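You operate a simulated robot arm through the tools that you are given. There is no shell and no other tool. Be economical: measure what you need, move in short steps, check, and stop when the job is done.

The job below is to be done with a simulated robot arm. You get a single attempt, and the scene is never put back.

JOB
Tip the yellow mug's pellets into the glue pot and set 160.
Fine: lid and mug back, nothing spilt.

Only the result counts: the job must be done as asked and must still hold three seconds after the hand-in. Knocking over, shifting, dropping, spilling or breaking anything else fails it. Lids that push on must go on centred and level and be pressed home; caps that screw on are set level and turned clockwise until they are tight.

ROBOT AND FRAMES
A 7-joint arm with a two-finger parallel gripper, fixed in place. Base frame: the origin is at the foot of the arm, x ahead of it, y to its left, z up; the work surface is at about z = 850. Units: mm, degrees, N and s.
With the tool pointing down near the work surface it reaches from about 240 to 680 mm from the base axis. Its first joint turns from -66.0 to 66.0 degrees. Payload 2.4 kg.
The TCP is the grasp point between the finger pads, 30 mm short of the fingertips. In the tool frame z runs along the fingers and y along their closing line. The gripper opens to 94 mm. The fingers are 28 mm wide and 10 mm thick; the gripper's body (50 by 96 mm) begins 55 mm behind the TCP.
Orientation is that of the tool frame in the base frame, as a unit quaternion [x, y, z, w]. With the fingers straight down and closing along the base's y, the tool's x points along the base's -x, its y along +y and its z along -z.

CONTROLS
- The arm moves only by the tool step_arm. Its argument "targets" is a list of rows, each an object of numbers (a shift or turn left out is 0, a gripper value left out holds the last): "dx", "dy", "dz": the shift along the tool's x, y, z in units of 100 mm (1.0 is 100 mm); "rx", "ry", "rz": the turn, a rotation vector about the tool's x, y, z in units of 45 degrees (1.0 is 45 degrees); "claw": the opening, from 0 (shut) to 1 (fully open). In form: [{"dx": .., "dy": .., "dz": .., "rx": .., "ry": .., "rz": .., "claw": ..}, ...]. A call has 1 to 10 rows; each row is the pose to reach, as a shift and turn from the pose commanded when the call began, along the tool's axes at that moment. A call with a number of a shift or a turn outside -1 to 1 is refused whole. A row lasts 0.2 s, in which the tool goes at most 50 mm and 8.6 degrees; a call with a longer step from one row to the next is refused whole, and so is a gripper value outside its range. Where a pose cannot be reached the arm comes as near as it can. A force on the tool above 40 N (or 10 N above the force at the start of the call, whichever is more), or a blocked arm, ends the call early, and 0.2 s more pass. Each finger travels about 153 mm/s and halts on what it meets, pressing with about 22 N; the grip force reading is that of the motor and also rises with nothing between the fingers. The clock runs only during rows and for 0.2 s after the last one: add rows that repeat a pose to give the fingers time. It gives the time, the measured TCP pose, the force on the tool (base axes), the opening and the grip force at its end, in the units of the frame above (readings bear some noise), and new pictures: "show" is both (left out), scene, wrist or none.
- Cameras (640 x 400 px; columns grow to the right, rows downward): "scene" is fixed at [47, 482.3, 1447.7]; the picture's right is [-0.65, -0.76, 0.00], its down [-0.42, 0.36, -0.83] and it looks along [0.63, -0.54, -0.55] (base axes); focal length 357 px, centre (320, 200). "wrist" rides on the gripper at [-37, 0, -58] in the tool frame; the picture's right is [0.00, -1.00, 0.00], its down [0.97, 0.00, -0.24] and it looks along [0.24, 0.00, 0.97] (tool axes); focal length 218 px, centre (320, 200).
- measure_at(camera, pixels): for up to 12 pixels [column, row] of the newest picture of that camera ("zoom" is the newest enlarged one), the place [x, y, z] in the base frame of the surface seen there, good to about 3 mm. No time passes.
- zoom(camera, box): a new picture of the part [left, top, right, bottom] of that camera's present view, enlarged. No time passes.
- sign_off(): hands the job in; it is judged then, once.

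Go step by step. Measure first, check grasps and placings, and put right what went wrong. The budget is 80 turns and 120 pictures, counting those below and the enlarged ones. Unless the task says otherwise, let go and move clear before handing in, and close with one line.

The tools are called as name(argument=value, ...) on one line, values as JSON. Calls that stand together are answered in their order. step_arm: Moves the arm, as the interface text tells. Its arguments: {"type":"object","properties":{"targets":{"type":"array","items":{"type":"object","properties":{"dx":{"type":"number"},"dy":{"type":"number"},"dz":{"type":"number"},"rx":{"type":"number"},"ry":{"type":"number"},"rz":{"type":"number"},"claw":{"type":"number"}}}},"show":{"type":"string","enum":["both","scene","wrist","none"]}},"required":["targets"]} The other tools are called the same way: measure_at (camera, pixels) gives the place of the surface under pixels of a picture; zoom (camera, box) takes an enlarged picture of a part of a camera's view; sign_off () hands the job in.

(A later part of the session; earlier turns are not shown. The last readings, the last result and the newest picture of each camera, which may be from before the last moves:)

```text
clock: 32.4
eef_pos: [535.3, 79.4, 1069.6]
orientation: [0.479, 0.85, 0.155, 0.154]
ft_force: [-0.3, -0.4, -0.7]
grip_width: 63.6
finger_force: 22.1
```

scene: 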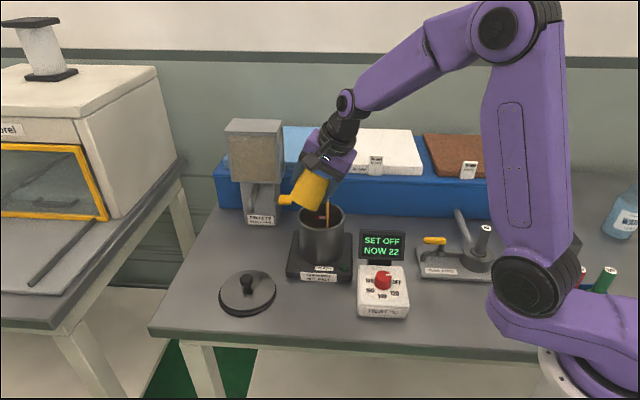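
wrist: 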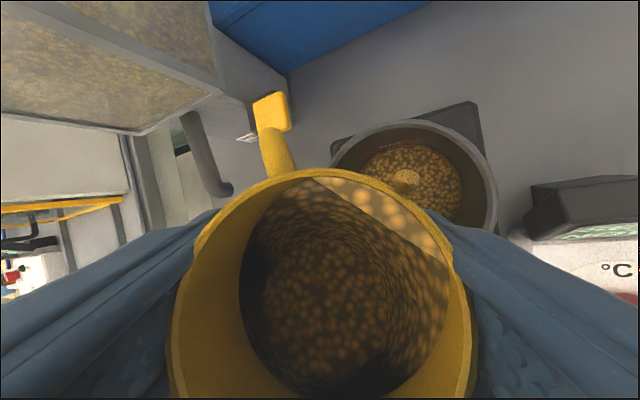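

Pellets are already flowing at 40°: stream at scene (327,205), landing mound visible in the pot at wrist (405,180). Zooming to check it's all inside.

zoom(camera="scene", box=[270, 140, 380, 290])

zoom(camera="wrist", box=[300, 80, 520, 260])

```text
2.67 times, centred on (325, 215) of scene
```

zoom: 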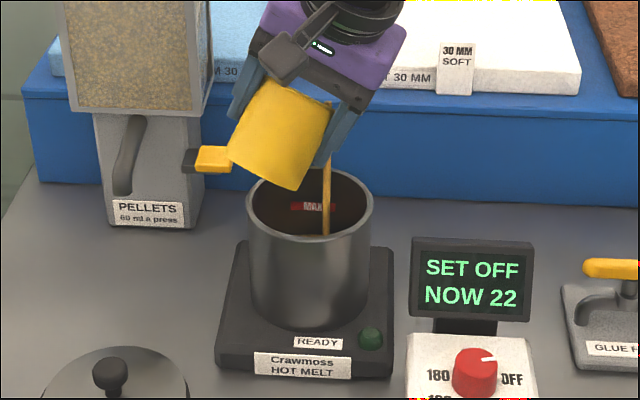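

```text
2.22 times, centred on (410, 170) of wrist
```

zoom: 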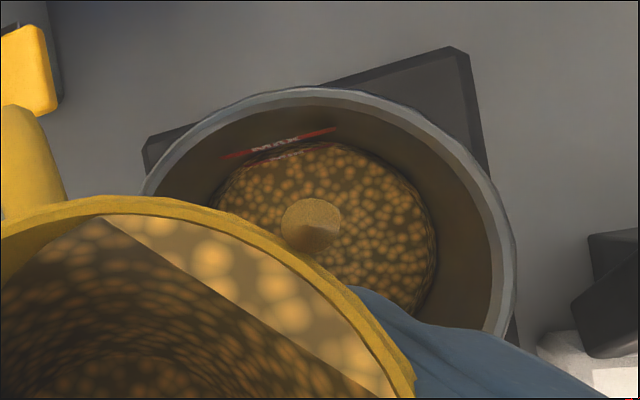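

Stream lands mid-pot. Continue tipping slowly another 32°.

step_arm(targets=[{"rx": -0.044, "ry": 0.068, "rz": 0.036}, {"rx": -0.087, "ry": 0.137, "rz": 0.073}, {"rx": -0.131, "ry": 0.205, "rz": 0.109}, {"rx": -0.174, "ry": 0.274, "rz": 0.146}, {"rx": -0.218, "ry": 0.342, "rz": 0.182}, {"rx": -0.262, "ry": 0.41, "rz": 0.218}, {"rx": -0.305, "ry": 0.479, "rz": 0.255}, {"rx": -0.349, "ry": 0.547, "rz": 0.291}, {"rx": -0.349, "ry": 0.547, "rz": 0.291}, {"rx": -0.349, "ry": 0.547, "rz": 0.291}], show="both")

```text
clock: 34.6
eef_pos: [535.7, 77.3, 1070.0]
orientation: [0.503, 0.775, 0.382, 0.015]
ft_force: [-0.3, -0.1, -0.6]
grip_width: 63.4
finger_force: 22.0
```

scene: 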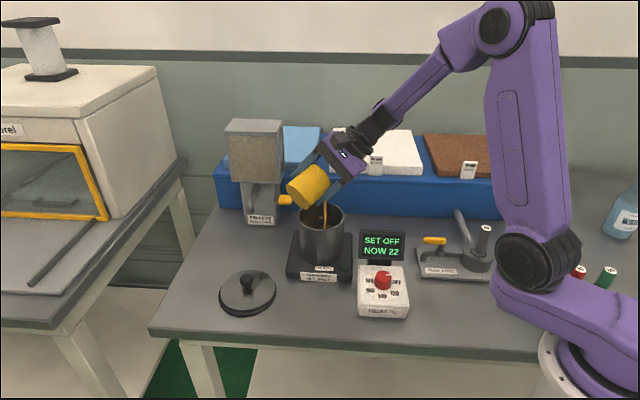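
wrist: 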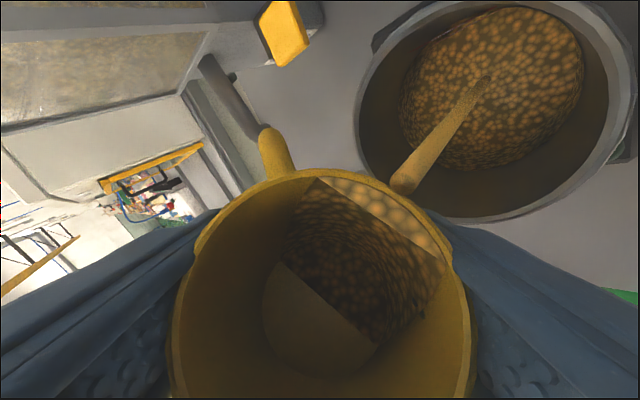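

Flow good, into the pot. Checking the level against MAX before tipping on.

zoom(camera="scene", box=[280, 150, 370, 270])

step_arm(targets=[{"rx": -0.044, "ry": 0.068, "rz": 0.036}, {"rx": -0.087, "ry": 0.137, "rz": 0.073}, {"rx": -0.131, "ry": 0.205, "rz": 0.109}, {"rx": -0.174, "ry": 0.274, "rz": 0.146}, {"rx": -0.218, "ry": 0.342, "rz": 0.182}, {"rx": -0.262, "ry": 0.41, "rz": 0.218}, {"rx": -0.305, "ry": 0.479, "rz": 0.255}, {"rx": -0.349, "ry": 0.547, "rz": 0.291}, {"rx": -0.349, "ry": 0.547, "rz": 0.291}, {"rx": -0.349, "ry": 0.547, "rz": 0.291}], show="both")

```text
3.33 times, centred on (325, 210) of scene
```

zoom: 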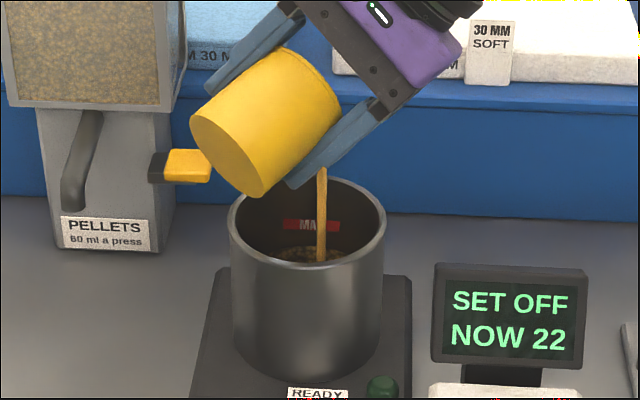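

```text
clock: 36.8
eef_pos: [535.3, 79.3, 1068.4]
orientation: [0.487, 0.64, 0.581, -0.125]
ft_force: [-0.6, -0.5, -0.4]
grip_width: 63.5
finger_force: 22.3
```

scene: 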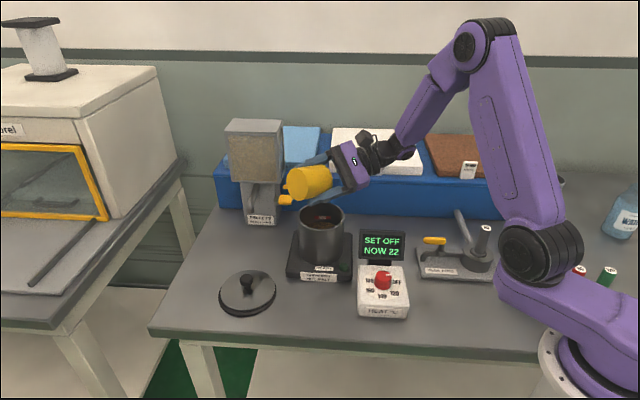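
wrist: 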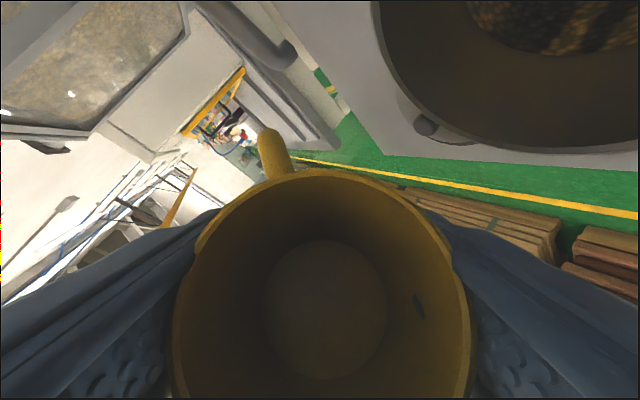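

The mug looks empty apart from a dark patch at (419,305). Tip a bit more and hold, to drain any remainder.

step_arm(targets=[{"rx": -0.065, "ry": 0.1, "rz": 0.053}, {"rx": -0.131, "ry": 0.205, "rz": 0.109}, {"rx": -0.174, "ry": 0.274, "rz": 0.146}, {"rx": -0.174, "ry": 0.274, "rz": 0.146}, {"rx": -0.174, "ry": 0.274, "rz": 0.146}, {"rx": -0.174, "ry": 0.274, "rz": 0.146}], show="both")

zoom(camera="wrist", box=[170, 160, 480, 400])

zoom(camera="scene", box=[270, 140, 380, 290])

```text
clock: 38.2
eef_pos: [535.4, 79.8, 1069.3]
orientation: [0.466, 0.552, 0.664, -0.193]
ft_force: [0.5, -0.8, -0.4]
grip_width: 63.7
finger_force: 21.7
```

scene: 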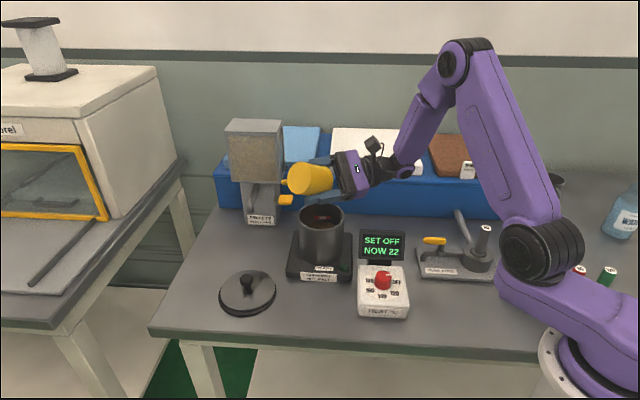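
wrist: 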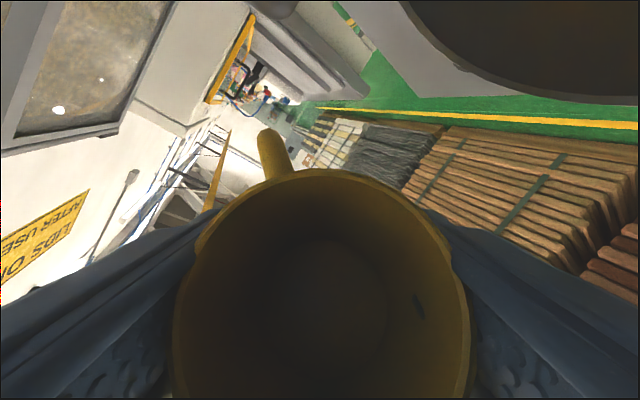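

```text
1.67 times, centred on (325, 280) of wrist
```

zoom: 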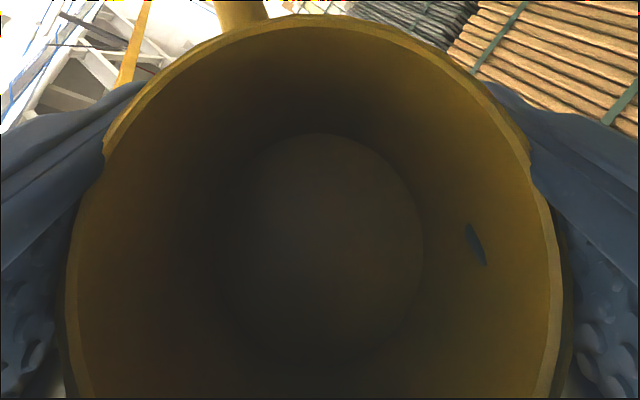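

```text
2.67 times, centred on (325, 215) of scene
```

zoom: 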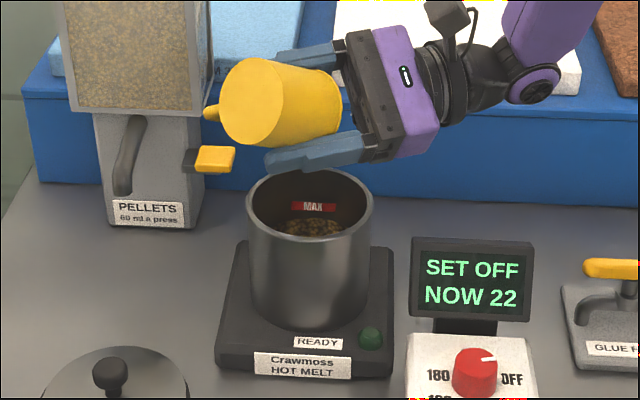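

The patch is just the finger showing; mug is empty and pot level is below MAX, nothing spilt. Untipping in three 40° calls.

step_arm(targets=[{"rx": 0.087, "ry": -0.137, "rz": -0.073}, {"rx": 0.174, "ry": -0.274, "rz": -0.146}, {"rx": 0.262, "ry": -0.41, "rz": -0.218}, {"rx": 0.349, "ry": -0.547, "rz": -0.291}, {"rx": 0.436, "ry": -0.684, "rz": -0.364}, {"rx": 0.436, "ry": -0.684, "rz": -0.364}], show="none")

step_arm(targets=[{"rx": 0.087, "ry": -0.137, "rz": -0.073}, {"rx": 0.174, "ry": -0.274, "rz": -0.146}, {"rx": 0.262, "ry": -0.41, "rz": -0.218}, {"rx": 0.349, "ry": -0.547, "rz": -0.291}, {"rx": 0.436, "ry": -0.684, "rz": -0.364}, {"rx": 0.436, "ry": -0.684, "rz": -0.364}], show="none")

step_arm(targets=[{"rx": 0.087, "ry": -0.137, "rz": -0.073}, {"rx": 0.174, "ry": -0.274, "rz": -0.146}, {"rx": 0.262, "ry": -0.41, "rz": -0.218}, {"rx": 0.349, "ry": -0.547, "rz": -0.291}, {"rx": 0.436, "ry": -0.684, "rz": -0.364}, {"rx": 0.436, "ry": -0.684, "rz": -0.364}], show="none")

```text
clock: 39.6
eef_pos: [535.5, 79.6, 1069.1]
orientation: [0.502, 0.748, 0.434, -0.021]
ft_force: [0.1, -0.4, -0.6]
grip_width: 63.5
finger_force: 21.7
```

```text
clock: 41.0
eef_pos: [535.8, 78.6, 1070.0]
orientation: [0.478, 0.85, 0.154, 0.155]
ft_force: [0.3, 0.1, -0.9]
grip_width: 63.2
finger_force: 21.4
```

```text
clock: 42.4
eef_pos: [535.3, 79.7, 1067.8]
orientation: [0.397, 0.851, -0.145, 0.31]
ft_force: [-0.8, 0.2, -1.1]
grip_width: 63.5
finger_force: 22.1
```

Upright again. Yaw back by +80°.

step_arm(targets=[{"rx": -0.1143, "rz": -0.1362}, {"rx": -0.2286, "rz": -0.2724}, {"rx": -0.3429, "rz": -0.4086}, {"rx": -0.4573, "rz": -0.5448}, {"rx": -0.5716, "rz": -0.681}, {"rx": -0.5716, "rz": -0.681}], show="none")

step_arm(targets=[{"rx": -0.1143, "rz": -0.1362}, {"rx": -0.2286, "rz": -0.2724}, {"rx": -0.3429, "rz": -0.4086}, {"rx": -0.4573, "rz": -0.5448}, {"rx": -0.5716, "rz": -0.681}, {"rx": -0.5716, "rz": -0.681}], show="scene")

```text
clock: 43.8
eef_pos: [535.8, 77.8, 1068.0]
orientation: [0.082, 0.936, -0.03, 0.341]
ft_force: [1.2, -0.1, -0.3]
grip_width: 63.3
finger_force: 21.8
```

```text
clock: 45.2
eef_pos: [536.0, 76.5, 1069.2]
orientation: [-0.24, 0.908, 0.087, 0.331]
ft_force: [0.7, -1.0, 0.0]
grip_width: 63.2
finger_force: 22.1
```

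scene: 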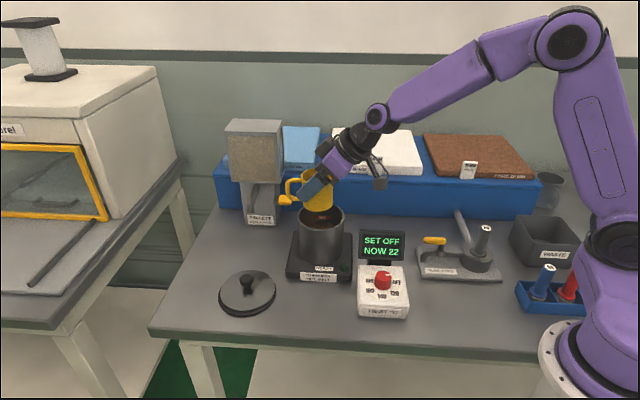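

Move back to above the mug's original spot (447,183).

step_arm(targets=[{"dx": 0.03, "dy": 0.22, "dz": -0.026}, {"dx": 0.062, "dy": 0.45, "dz": -0.053}, {"dx": 0.0935, "dy": 0.674, "dz": -0.079}, {"dx": 0.125, "dy": 0.9, "dz": -0.105}, {"dx": 0.139, "dy": 1.0, "dz": -0.117}, {"dx": 0.139, "dy": 1.0, "dz": -0.117}], show="none")

step_arm(targets=[{"dx": 0.03, "dy": 0.2, "dz": -0.026}, {"dx": 0.048, "dy": 0.348, "dz": -0.041}, {"dx": 0.208, "dy": 0.348, "dz": 0.151}, {"dx": 0.369, "dy": 0.348, "dz": 0.342}, {"dx": 0.53, "dy": 0.348, "dz": 0.534}, {"dx": 0.53, "dy": 0.348, "dz": 0.534}], show="none")

```text
clock: 46.6
eef_pos: [467.7, 156.4, 1068.9]
orientation: [-0.242, 0.908, 0.087, 0.331]
ft_force: [0.5, -0.1, -1.0]
grip_width: 63.4
finger_force: 22.2
```

```text
clock: 48.0
eef_pos: [446.1, 181.5, 993.8]
orientation: [-0.243, 0.908, 0.088, 0.33]
ft_force: [-0.3, 0.1, -0.6]
grip_width: 62.9
finger_force: 22.0
```

Lower to ~9 mm above the table contact height, then check.

step_arm(targets=[{"dx": 0.18, "dz": 0.22}, {"dx": 0.36, "dy": 0.004, "dz": 0.44}, {"dx": 0.48, "dy": 0.004, "dz": 0.59}, {"dx": 0.536, "dy": 0.004, "dz": 0.66}, {"dx": 0.536, "dy": 0.004, "dz": 0.66}], show="both")

```text
clock: 49.2
eef_pos: [448.0, 185.2, 908.1]
orientation: [-0.242, 0.908, 0.088, 0.331]
ft_force: [0.6, 0.5, -1.0]
grip_width: 63.3
finger_force: 21.9
```

scene: 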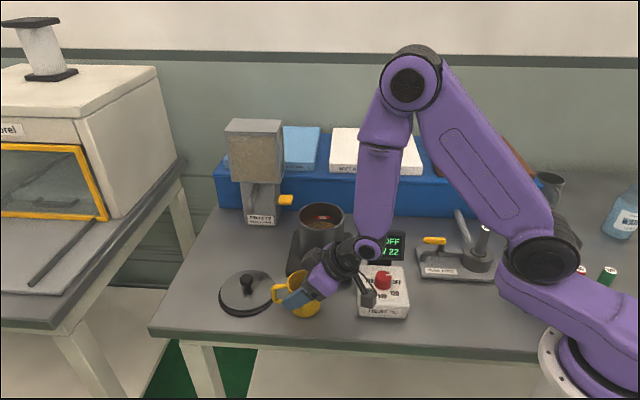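
wrist: 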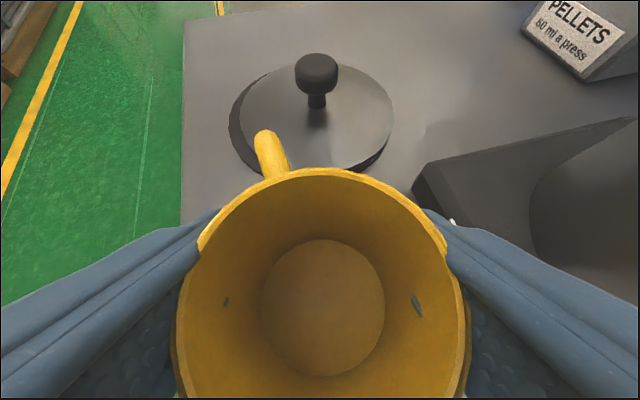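

Creep down in small steps until contact.

step_arm(targets=[{"dx": 0.013, "dz": 0.015}, {"dx": 0.026, "dz": 0.031}, {"dx": 0.032, "dz": 0.038}, {"dx": 0.032, "dz": 0.038}], show="none")

step_arm(targets=[{"dx": 0.006, "dz": 0.008}, {"dx": 0.013, "dz": 0.015}, {"dx": 0.013, "dz": 0.015}], show="scene")

```text
clock: 50.2
eef_pos: [448.8, 185.4, 903.7]
orientation: [-0.243, 0.908, 0.089, 0.331]
ft_force: [0.3, 0.2, -0.1]
grip_width: 63.1
finger_force: 22.1
```

```text
clock: 51.0
eef_pos: [448.1, 184.6, 902.4]
orientation: [-0.241, 0.908, 0.087, 0.332]
ft_force: [0.2, -3.9, 12.2]
grip_width: 62.8
finger_force: 21.9
```

scene: 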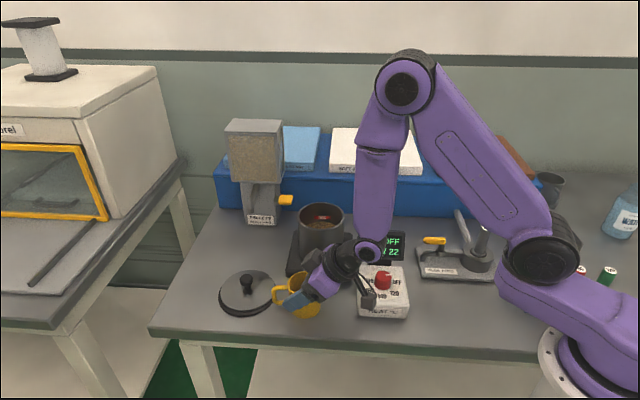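

Contact (12 N). Ease up 1 mm, open, then rise vertically.

step_arm(targets=[{"dx": -0.006, "dz": -0.008}, {"dx": -0.006, "dz": -0.008, "claw": 0.75}, {"dx": -0.006, "dz": -0.008, "claw": 0.86}, {"dx": -0.006, "dz": -0.008, "claw": 0.86}], show="wrist")

```text
clock: 52.0
eef_pos: [448.6, 185.7, 903.6]
orientation: [-0.242, 0.908, 0.088, 0.33]
ft_force: [-0.5, -0.7, 0.2]
grip_width: 80.9
finger_force: 0.2
```

wrist: 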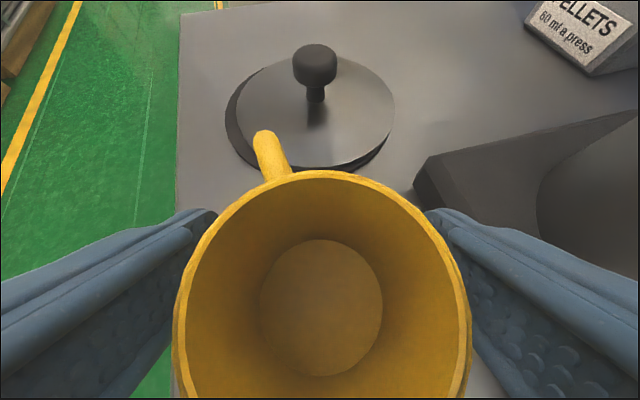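

Released cleanly with gaps both sides. Rising vertically.

step_arm(targets=[{"dx": -0.2, "dz": -0.24}, {"dx": -0.45, "dz": -0.536}, {"dx": -0.7, "dz": -0.834}, {"dx": -0.8, "dz": -0.953}, {"dx": -0.8, "dz": -0.953}], show="both")

```text
clock: 53.2
eef_pos: [448.8, 184.7, 1027.4]
orientation: [-0.242, 0.908, 0.088, 0.331]
ft_force: [0.1, -0.5, 0.2]
grip_width: 80.5
finger_force: 0.0
```

scene: 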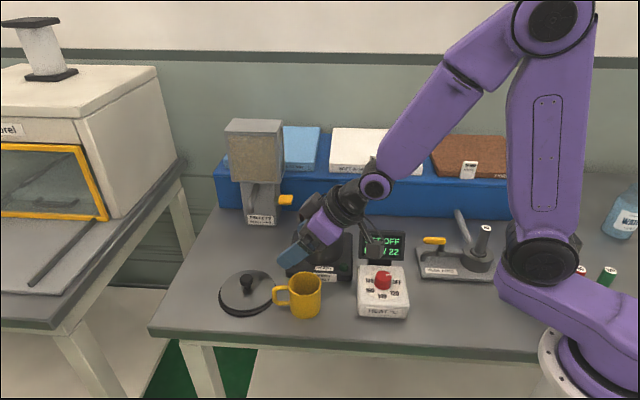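
wrist: 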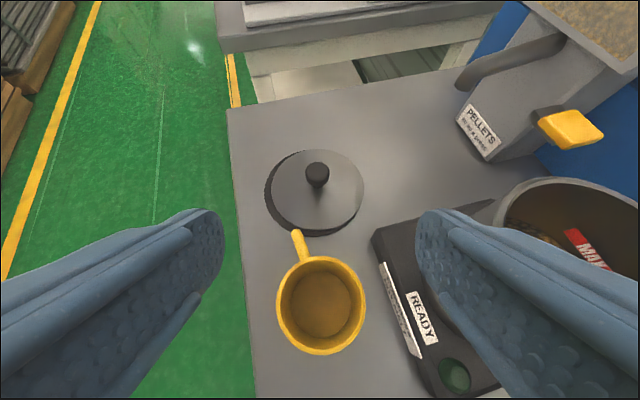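

Mug back upright in place. Now return the tool to vertical (pitch +40°, yaw −30°).

step_arm(targets=[{"ry": 0.18}, {"ry": 0.36}, {"ry": 0.54}, {"ry": 0.72}, {"ry": 0.889}, {"ry": 0.889, "claw": 0.6}], show="none")

step_arm(targets=[{"rz": 0.17}, {"rz": 0.34}, {"rz": 0.51}, {"rz": 0.667}, {"rz": 0.667}], show="none")

```text
clock: 54.6
eef_pos: [448.7, 184.3, 1028.1]
orientation: [-0.259, 0.966, 0.0, 0.0]
ft_force: [-0.2, -1.6, -0.1]
grip_width: 56.4
finger_force: 0.0
```

```text
clock: 55.8
eef_pos: [448.6, 184.7, 1027.7]
orientation: [0.002, 1.0, 0.0, 0.0]
ft_force: [-0.1, -0.5, -0.3]
grip_width: 56.3
finger_force: 0.0
```

Vertical. Going back over the lid knob at (555,252).

step_arm(targets=[{"dx": -0.35, "dy": 0.22}, {"dx": -0.7, "dy": 0.45}, {"dx": -1.0, "dy": 0.67}, {"dx": -1.0, "dy": 0.67}], show="none")

step_arm(targets=[{"dx": -0.066, "dz": 0.1}, {"dx": -0.066, "dz": 0.3}, {"dx": -0.066, "dz": 0.5}, {"dx": -0.066, "dz": 0.5}], show="wrist")

```text
clock: 56.8
eef_pos: [549.4, 250.1, 1026.4]
orientation: [0.001, 1.0, 0.0, -0.001]
ft_force: [0.9, 0.2, 0.4]
grip_width: 56.6
finger_force: 0.0
```

```text
clock: 57.8
eef_pos: [555.5, 251.3, 975.9]
orientation: [0.001, 1.0, 0.0, 0.0]
ft_force: [0.6, -0.6, -1.2]
grip_width: 56.6
finger_force: 0.0
```

wrist: 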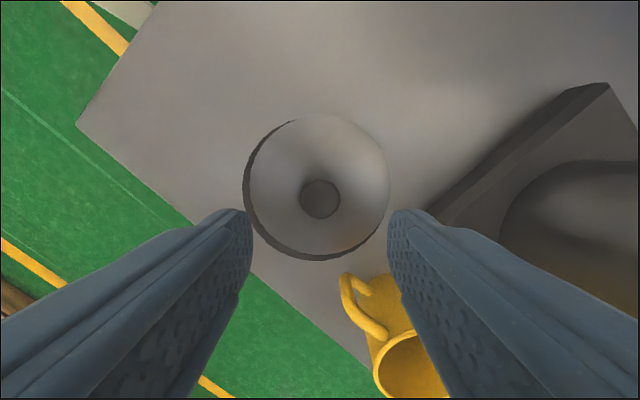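

Knob centred at (320,199). Descending and gripping.

step_arm(targets=[{"dz": 0.25}, {"dz": 0.5}, {"dz": 0.7}, {"dz": 0.765}, {"dz": 0.765}, {"dz": 0.765, "claw": 0.0}, {"dz": 0.765, "claw": 0.0}, {"dz": 0.765, "claw": 0.0}], show="wrist")

```text
clock: 59.6
eef_pos: [553.1, 250.2, 899.6]
orientation: [0.002, 1.0, 0.0, 0.0]
ft_force: [0.2, 0.1, -0.3]
grip_width: 24.4
finger_force: 22.1
```

wrist: 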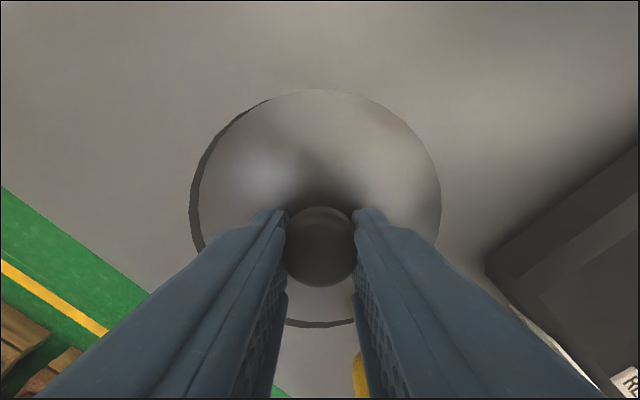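

Gripped (24.4 mm). Lifting and carrying to the pot.

step_arm(targets=[{"dz": -0.1}, {"dz": -0.4}, {"dz": -0.7}, {"dz": -1.0}, {"dz": -1.0}], show="none")

step_arm(targets=[{"dz": -0.4}, {"dz": -0.8}, {"dz": -0.8, "dy": -0.4}, {"dz": -0.8, "dy": -0.8, "dx": 0.1}, {"dz": -0.8, "dy": -1.0, "dx": 0.22}, {"dz": -0.8, "dy": -1.0, "dx": 0.22}], show="none")

step_arm(targets=[{"dy": -0.35}, {"dy": -0.65}, {"dy": -0.875}, {"dy": -0.875}], show="both")

```text
clock: 60.8
eef_pos: [553.7, 251.6, 1003.8]
orientation: [0.002, 1.0, -0.001, -0.001]
ft_force: [0.0, 0.2, -1.4]
grip_width: 24.3
finger_force: 22.4
```

```text
clock: 62.2
eef_pos: [533.2, 151.7, 1081.5]
orientation: [0.001, 1.0, 0.001, -0.001]
ft_force: [0.1, -0.2, -1.7]
grip_width: 24.3
finger_force: 21.9
```

```text
clock: 63.2
eef_pos: [533.5, 63.5, 1081.4]
orientation: [0.001, 1.0, 0.0, 0.0]
ft_force: [0.7, 0.4, -1.0]
grip_width: 24.1
finger_force: 22.0
```

scene: 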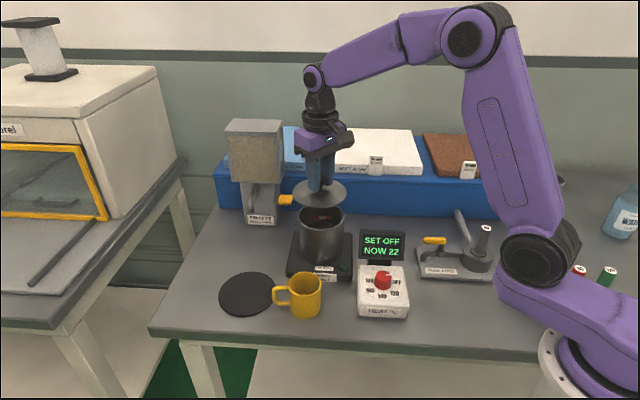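
wrist: 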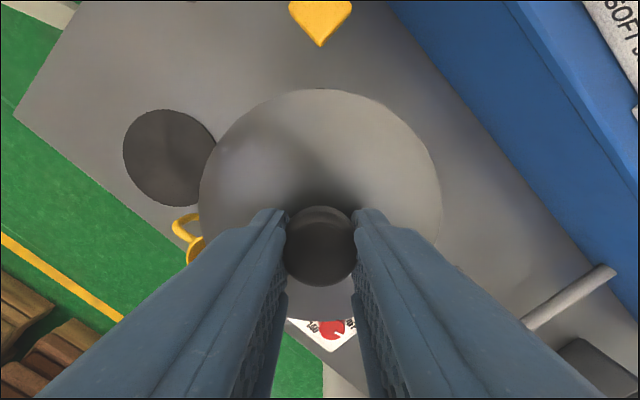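

Lid is above the pot; it sits ~2 mm further +x in the grip than originally. Measuring lid rim and pot rim to centre precisely.

zoom(camera="scene", box=[280, 160, 370, 280])

measure_at(camera="wrist", pixels=[[202, 190], [439, 190], [320, 92], [230, 130], [410, 130], [260, 108], [380, 108], [206, 220], [436, 220], [310, 216], [330, 216], [320, 240]])

```text
3.33 times, centred on (325, 220) of scene
```

zoom: 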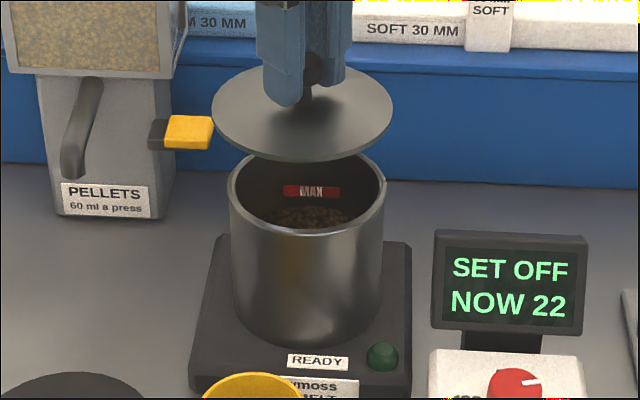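

```text
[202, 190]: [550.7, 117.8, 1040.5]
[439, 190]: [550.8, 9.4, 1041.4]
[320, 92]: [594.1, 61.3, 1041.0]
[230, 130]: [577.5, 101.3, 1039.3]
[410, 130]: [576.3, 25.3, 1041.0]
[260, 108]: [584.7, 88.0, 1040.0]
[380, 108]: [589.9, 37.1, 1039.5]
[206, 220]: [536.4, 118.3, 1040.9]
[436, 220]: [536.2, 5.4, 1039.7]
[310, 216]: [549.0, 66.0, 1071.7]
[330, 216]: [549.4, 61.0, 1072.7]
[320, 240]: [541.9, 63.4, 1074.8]
```

Lid centre ≈ (537,63) vs pot centre (530.4,62.8). Shift −6 mm in x and lower to just above the rim.

step_arm(targets=[{"dx": 0.06}, {"dx": 0.06, "dz": 0.2}, {"dx": 0.06, "dz": 0.4}, {"dx": 0.06, "dz": 0.46}, {"dx": 0.06, "dz": 0.46}], show="both")

zoom(camera="scene", box=[280, 180, 360, 280])

```text
clock: 64.4
eef_pos: [526.3, 63.6, 1034.9]
orientation: [0.001, 1.0, 0.0, 0.0]
ft_force: [0.4, 0.2, -1.8]
grip_width: 24.3
finger_force: 21.5
```

scene: 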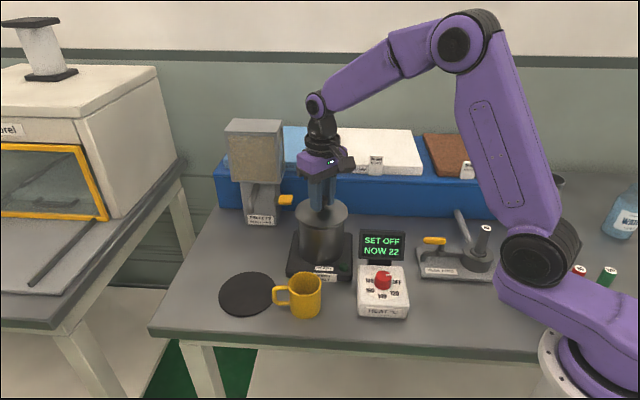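
wrist: 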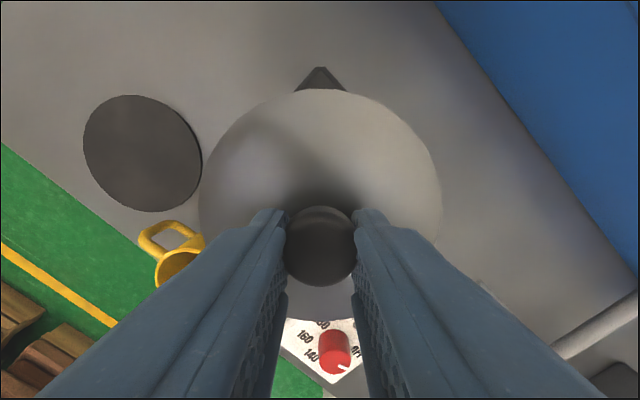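

```text
4.00 times, centred on (320, 230) of scene
```

zoom: 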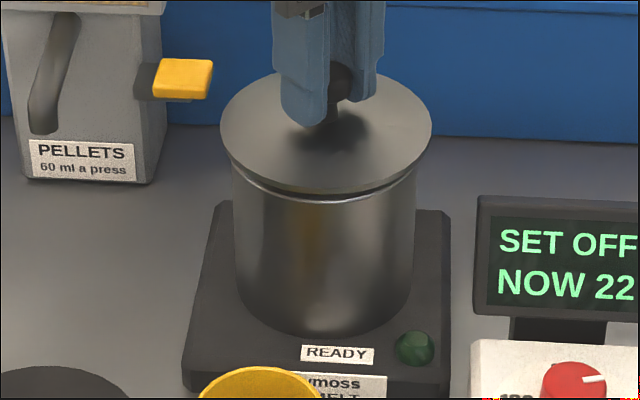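

Nearly centred (lid 325.5 vs pot 323.5 in the zoom → ~1 mm); nudge +1 mm x and lower onto the rim.

step_arm(targets=[{"dx": -0.012}, {"dx": -0.012, "dz": 0.04}, {"dx": -0.012, "dz": 0.08}, {"dx": -0.012, "dz": 0.1}, {"dx": -0.012, "dz": 0.1}], show="none")

step_arm(targets=[{"dz": 0.01}, {"dz": 0.02}, {"dz": 0.02}], show="scene")

zoom(camera="scene", box=[280, 180, 360, 280])

```text
clock: 65.6
eef_pos: [527.3, 64.3, 1025.3]
orientation: [0.001, 1.0, 0.0, 0.0]
ft_force: [0.3, 0.4, 4.3]
grip_width: 23.8
finger_force: 22.4
```

```text
clock: 66.4
eef_pos: [528.2, 63.6, 1023.8]
orientation: [0.0, 1.0, 0.001, 0.001]
ft_force: [-0.7, 0.3, 18.9]
grip_width: 24.4
finger_force: 22.3
```

scene: 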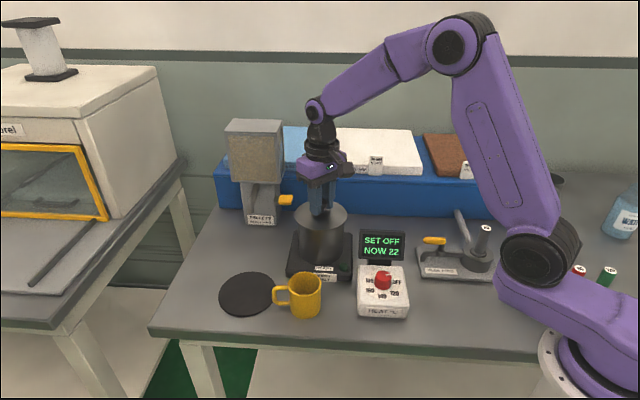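

```text
4.00 times, centred on (320, 230) of scene
```

zoom: 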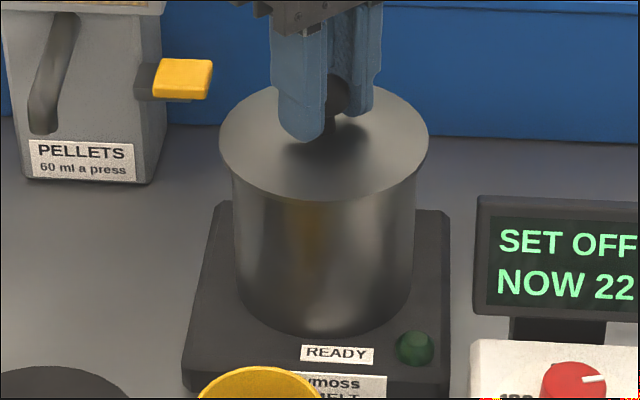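

Lid is centred (219–428 around 323.5) and at its original height with 19 N. Press a bit more, then release and rise.

step_arm(targets=[{"dz": 0.01}, {"dz": 0.015}, {"dz": 0.015}], show="none")

step_arm(targets=[{"dz": -0.03}, {"dz": -0.03, "claw": 0.55}, {"dz": -0.03, "claw": 0.55}, {"dz": -0.2, "claw": 0.55}, {"dz": -0.6}, {"dz": -1.0}, {"dz": -1.0}], show="both")

zoom(camera="scene", box=[280, 180, 360, 280])

```text
clock: 67.2
eef_pos: [528.5, 63.6, 1023.7]
orientation: [0.0, 1.0, 0.001, 0.002]
ft_force: [2.7, 5.2, 27.1]
grip_width: 24.2
finger_force: 21.9
```

```text
clock: 68.8
eef_pos: [527.4, 64.0, 1121.1]
orientation: [0.0, 1.0, 0.0, 0.0]
ft_force: [0.4, -0.6, -0.4]
grip_width: 51.7
finger_force: 0.1
```

scene: 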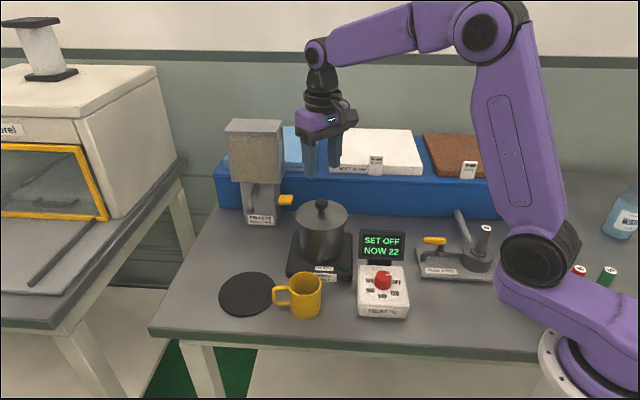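
wrist: 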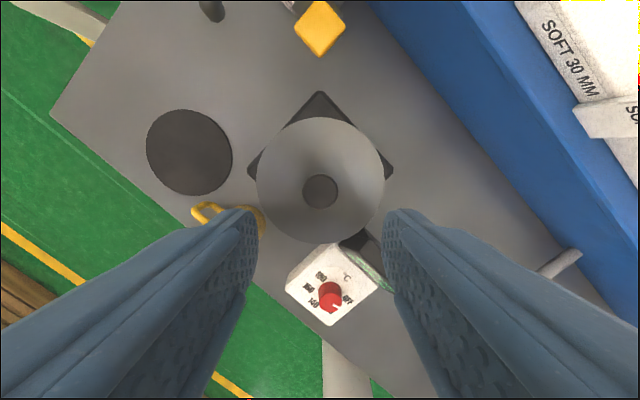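

```text
4.00 times, centred on (320, 230) of scene
```

zoom: 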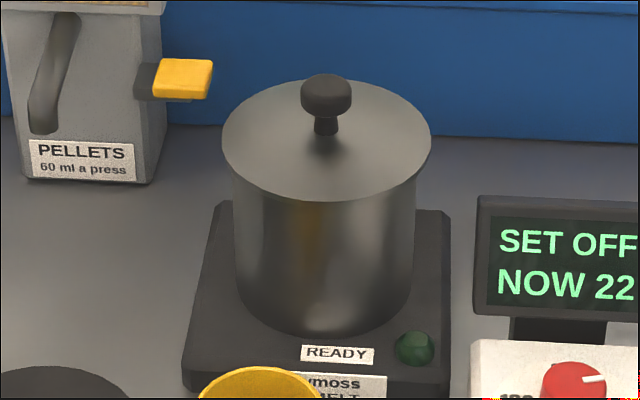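

Lid released and sits on the pot. Verifying centring and level by measuring lid edge points.

measure_at(camera="wrist", pixels=[[260, 180], [381, 180], [320, 122], [320, 238], [275, 145], [365, 145], [275, 215], [365, 220], [320, 190], [306, 190], [335, 190], [320, 205]])

measure_at(camera="scene", pixels=[[296, 214], [346, 214], [320, 228], [308, 226], [335, 226], [307, 203], [335, 203], [321, 207]])

zoom(camera="scene", box=[290, 192, 354, 242])

```text
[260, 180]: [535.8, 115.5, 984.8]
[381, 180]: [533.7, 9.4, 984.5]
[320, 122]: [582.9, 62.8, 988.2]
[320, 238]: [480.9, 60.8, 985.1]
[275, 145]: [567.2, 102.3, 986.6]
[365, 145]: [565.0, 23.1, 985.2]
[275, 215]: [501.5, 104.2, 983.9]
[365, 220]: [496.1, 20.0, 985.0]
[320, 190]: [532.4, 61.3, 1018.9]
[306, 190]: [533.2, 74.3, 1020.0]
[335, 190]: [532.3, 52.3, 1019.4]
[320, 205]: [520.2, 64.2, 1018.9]
```

```text
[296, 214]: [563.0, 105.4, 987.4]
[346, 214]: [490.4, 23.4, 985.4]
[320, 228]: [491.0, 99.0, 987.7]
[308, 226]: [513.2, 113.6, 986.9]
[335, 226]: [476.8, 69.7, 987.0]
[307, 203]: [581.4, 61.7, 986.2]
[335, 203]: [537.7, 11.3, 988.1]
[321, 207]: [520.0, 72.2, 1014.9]
```

```text
8.00 times, centred on (322, 217) of scene
```

zoom: 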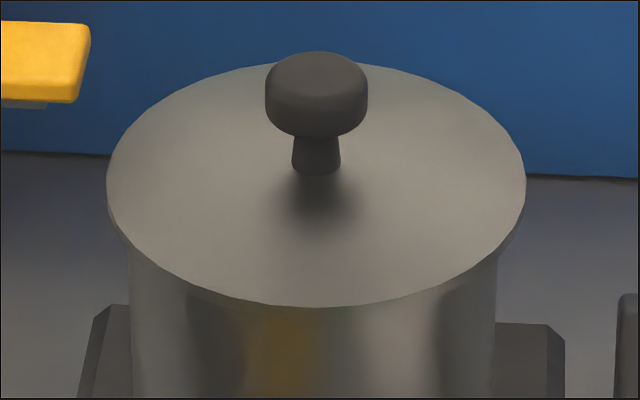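

Lid is level at its original height, centred within ~1 mm. Now move above the dial.

step_arm(targets=[{"dx": 0.4}, {"dx": 0.8}, {"dx": 1.0}, {"dx": 1.0}], show="none")

step_arm(targets=[{"dx": 0.35, "dy": -0.07}, {"dx": 0.72, "dy": -0.14}, {"dx": 0.72, "dy": -0.14, "dz": 0.2}, {"dx": 0.72, "dy": -0.14, "dz": 0.4}, {"dx": 0.72, "dy": -0.14, "dz": 0.4}], show="wrist")

zoom(camera="wrist", box=[240, 120, 420, 300])

```text
clock: 69.8
eef_pos: [427.5, 63.4, 1120.8]
orientation: [0.001, 1.0, 0.001, 0.0]
ft_force: [-0.3, 0.1, -0.3]
grip_width: 51.7
finger_force: 0.0
```

```text
clock: 71.0
eef_pos: [354.5, 51.4, 1080.2]
orientation: [0.001, 1.0, 0.0, -0.001]
ft_force: [-0.7, -0.8, 0.8]
grip_width: 51.6
finger_force: 0.1
```

wrist: 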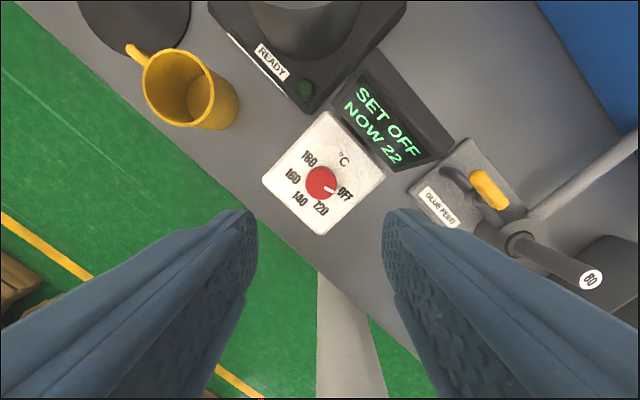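

```text
2.22 times, centred on (330, 210) of wrist
```

zoom: 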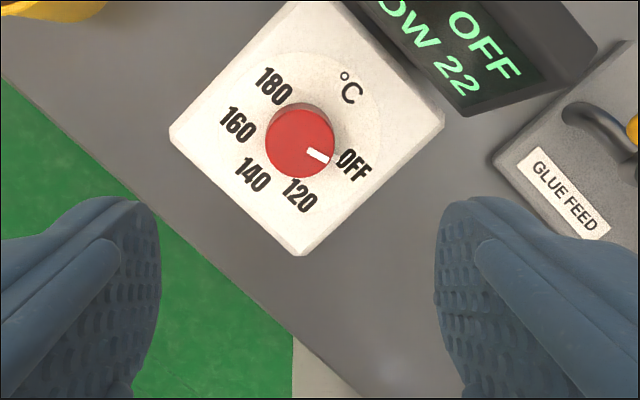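

Clear view of the dial: pointer at OFF. Measuring knob and label positions to get the turn angle.

measure_at(camera="zoom", pixels=[[300, 142], [268, 142], [332, 138], [300, 110], [300, 175], [272, 86], [238, 125], [252, 175], [299, 196], [354, 165], [318, 155], [440, 60]])

measure_at(camera="wrist", pixels=[[370, 70], [435, 140], [378, 75], [445, 135], [330, 112], [264, 182], [318, 234], [384, 172]])

```text
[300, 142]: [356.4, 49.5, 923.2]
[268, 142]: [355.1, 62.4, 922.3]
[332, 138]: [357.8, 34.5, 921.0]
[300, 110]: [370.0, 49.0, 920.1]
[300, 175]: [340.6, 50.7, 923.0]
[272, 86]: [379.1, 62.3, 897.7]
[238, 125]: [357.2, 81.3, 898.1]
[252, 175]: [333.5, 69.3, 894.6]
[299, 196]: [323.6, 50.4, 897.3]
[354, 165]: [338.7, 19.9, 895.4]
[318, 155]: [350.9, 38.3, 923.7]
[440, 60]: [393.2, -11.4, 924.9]
```

```text
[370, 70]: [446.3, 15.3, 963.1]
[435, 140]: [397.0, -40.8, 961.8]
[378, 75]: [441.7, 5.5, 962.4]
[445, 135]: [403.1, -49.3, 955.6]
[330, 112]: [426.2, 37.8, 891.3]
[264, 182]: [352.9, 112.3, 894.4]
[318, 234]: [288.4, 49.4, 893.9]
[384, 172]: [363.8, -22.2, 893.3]
```

Knob centre (355.5,48.8), r≈14.5, top z 922; OFF at azimuth ≈239°, 160 at ≈81.5°, so ~157° clockwise. Pre-rotate the tool −81° so the full stroke fits.

step_arm(targets=[{"rz": -0.18, "dx": -0.01, "dy": -0.02}, {"rz": -0.36, "dx": -0.01, "dy": -0.02}, {"rz": -0.54, "dx": -0.01, "dy": -0.02}, {"rz": -0.72, "dx": -0.01, "dy": -0.02}, {"rz": -0.9, "dx": -0.01, "dy": -0.02}, {"rz": -0.9, "dx": -0.01, "dy": -0.02}], show="none")

step_arm(targets=[{"rz": -0.18}, {"rz": -0.36}, {"rz": -0.54}, {"rz": -0.72}, {"rz": -0.9}, {"rz": -0.9}], show="wrist")

```text
clock: 72.4
eef_pos: [356.4, 48.7, 1082.0]
orientation: [-0.347, 0.938, -0.001, 0.0]
ft_force: [0.7, 0.0, 0.2]
grip_width: 51.6
finger_force: 0.1
```

```text
clock: 73.8
eef_pos: [356.4, 48.0, 1081.8]
orientation: [-0.65, 0.76, 0.001, 0.0]
ft_force: [-0.3, 0.2, 0.2]
grip_width: 51.5
finger_force: 0.1
```

wrist: 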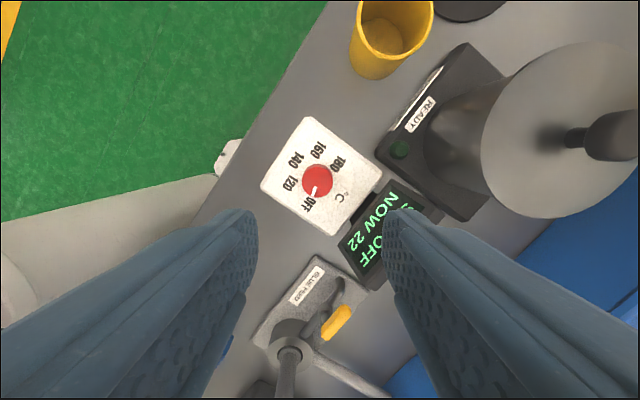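

Knob is centred at column 318. Descending toward the knob.

step_arm(targets=[{"dz": 0.3}, {"dz": 0.6}, {"dz": 0.85}, {"dz": 1.0}, {"dz": 1.0}], show="wrist")

```text
clock: 75.0
eef_pos: [355.4, 48.8, 980.8]
orientation: [-0.649, 0.761, 0.0, 0.0]
ft_force: [0.8, 0.4, 0.3]
grip_width: 51.9
finger_force: 0.0
```

wrist: 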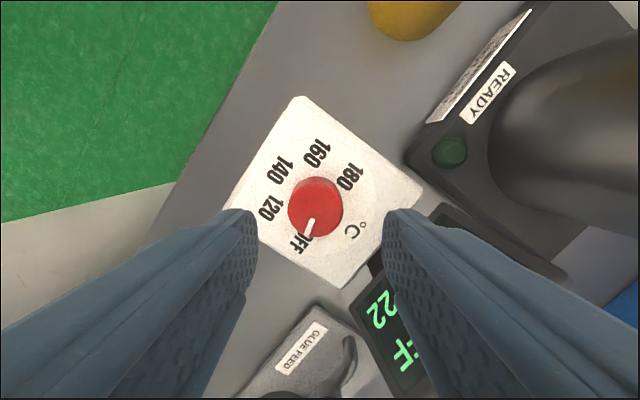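

Checking knob centre more precisely before gripping.

zoom(camera="wrist", box=[260, 150, 380, 260])

measure_at(camera="wrist", pixels=[[291, 208], [342, 208], [316, 182], [316, 233], [298, 190], [334, 190], [298, 226], [334, 226]])

```text
3.64 times, centred on (320, 205) of wrist
```

zoom: 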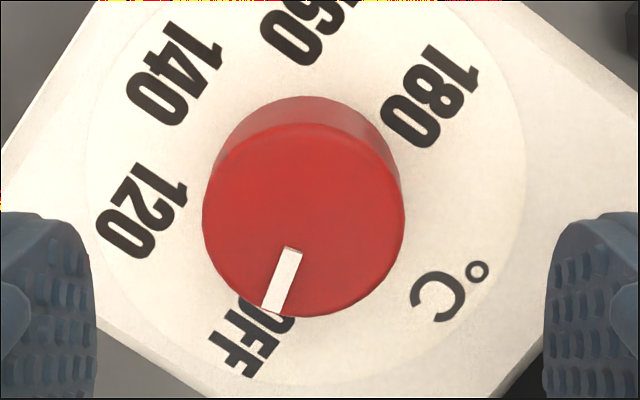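

```text
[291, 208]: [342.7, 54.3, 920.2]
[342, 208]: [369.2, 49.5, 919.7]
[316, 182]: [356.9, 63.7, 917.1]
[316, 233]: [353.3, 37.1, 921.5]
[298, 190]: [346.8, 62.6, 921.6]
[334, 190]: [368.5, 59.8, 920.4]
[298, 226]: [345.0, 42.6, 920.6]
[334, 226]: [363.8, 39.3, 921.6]
```

Knob is ~2 mm off; small correction, then descend 48 mm and grip.

step_arm(targets=[{"dx": -0.02, "dy": 0.02}, {"dx": -0.02, "dy": 0.02, "dz": 0.2}, {"dx": -0.02, "dy": 0.02, "dz": 0.4}, {"dx": -0.02, "dy": 0.02, "dz": 0.48}, {"dx": -0.02, "dy": 0.02, "dz": 0.48}, {"dx": -0.02, "dy": 0.02, "dz": 0.48, "claw": 0.1}, {"dx": -0.02, "dy": 0.02, "dz": 0.48, "claw": 0.1}, {"dx": -0.02, "dy": 0.02, "dz": 0.48, "claw": 0.1}], show="both")

```text
clock: 76.8
eef_pos: [353.9, 49.5, 933.6]
orientation: [-0.649, 0.761, 0.001, 0.0]
ft_force: [-3.5, 2.0, -9.2]
grip_width: 32.4
finger_force: 45.0
```

scene: 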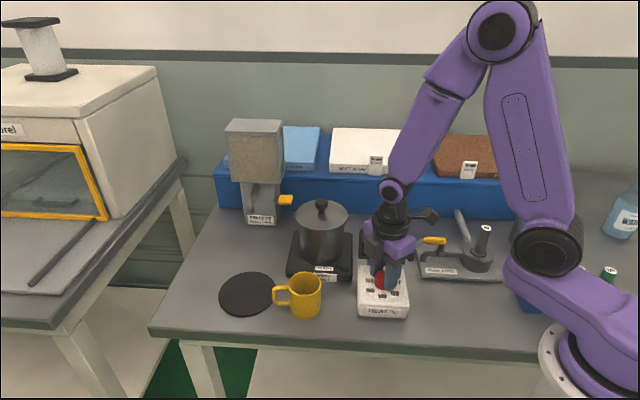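
wrist: 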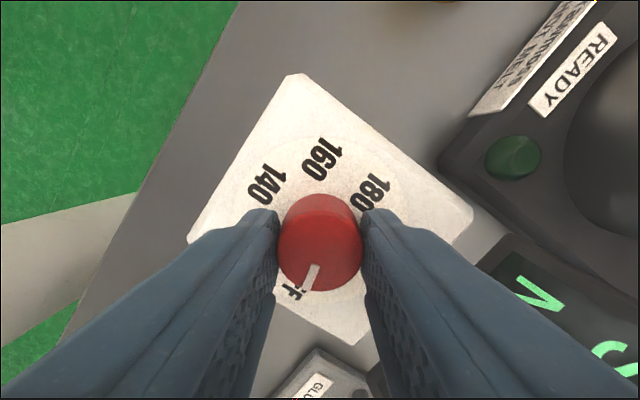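

Knob gripped (32 mm). Turn clockwise 45° first and check the display.

step_arm(targets=[{"rz": 0.17}, {"rz": 0.34}, {"rz": 0.51}, {"rz": 0.68}, {"rz": 0.85}, {"rz": 1.0}, {"rz": 1.0}], show="both")

```text
clock: 78.4
eef_pos: [353.4, 49.3, 932.6]
orientation: [-0.307, 0.952, 0.001, -0.002]
ft_force: [-1.9, -13.7, -30.4]
grip_width: 32.6
finger_force: 44.7
```

scene: 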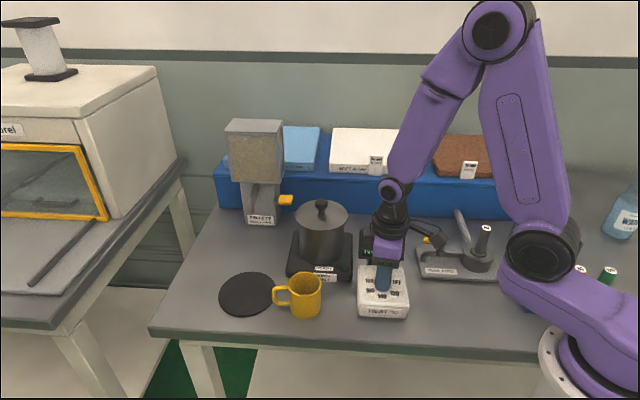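
wrist: 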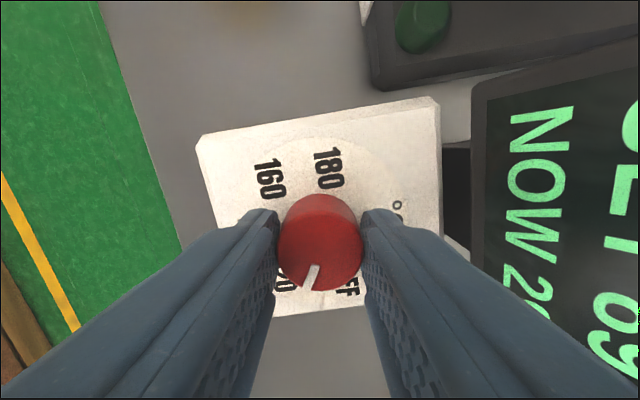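

The knob turns with the tool (pointer 45° on), but some side load has built up. Release and regrip to relieve it.

step_arm(targets=[{"claw": 0.5}, {"claw": 0.5}, {"claw": 0.5}], show="wrist")

zoom(camera="scene", box=[340, 220, 430, 325])

```text
clock: 79.2
eef_pos: [353.4, 51.5, 934.5]
orientation: [-0.308, 0.951, 0.0, 0.001]
ft_force: [-0.4, -0.1, -0.1]
grip_width: 46.9
finger_force: 0.0
```

wrist: 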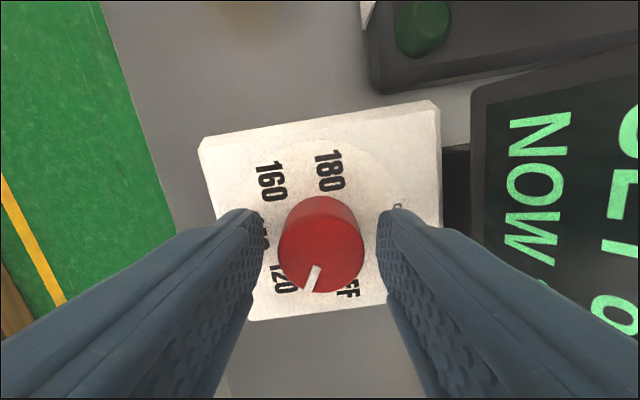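

```text
3.81 times, centred on (385, 272) of scene
```

zoom: 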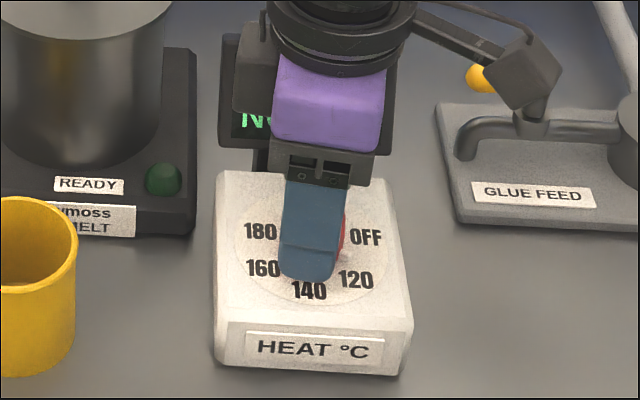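

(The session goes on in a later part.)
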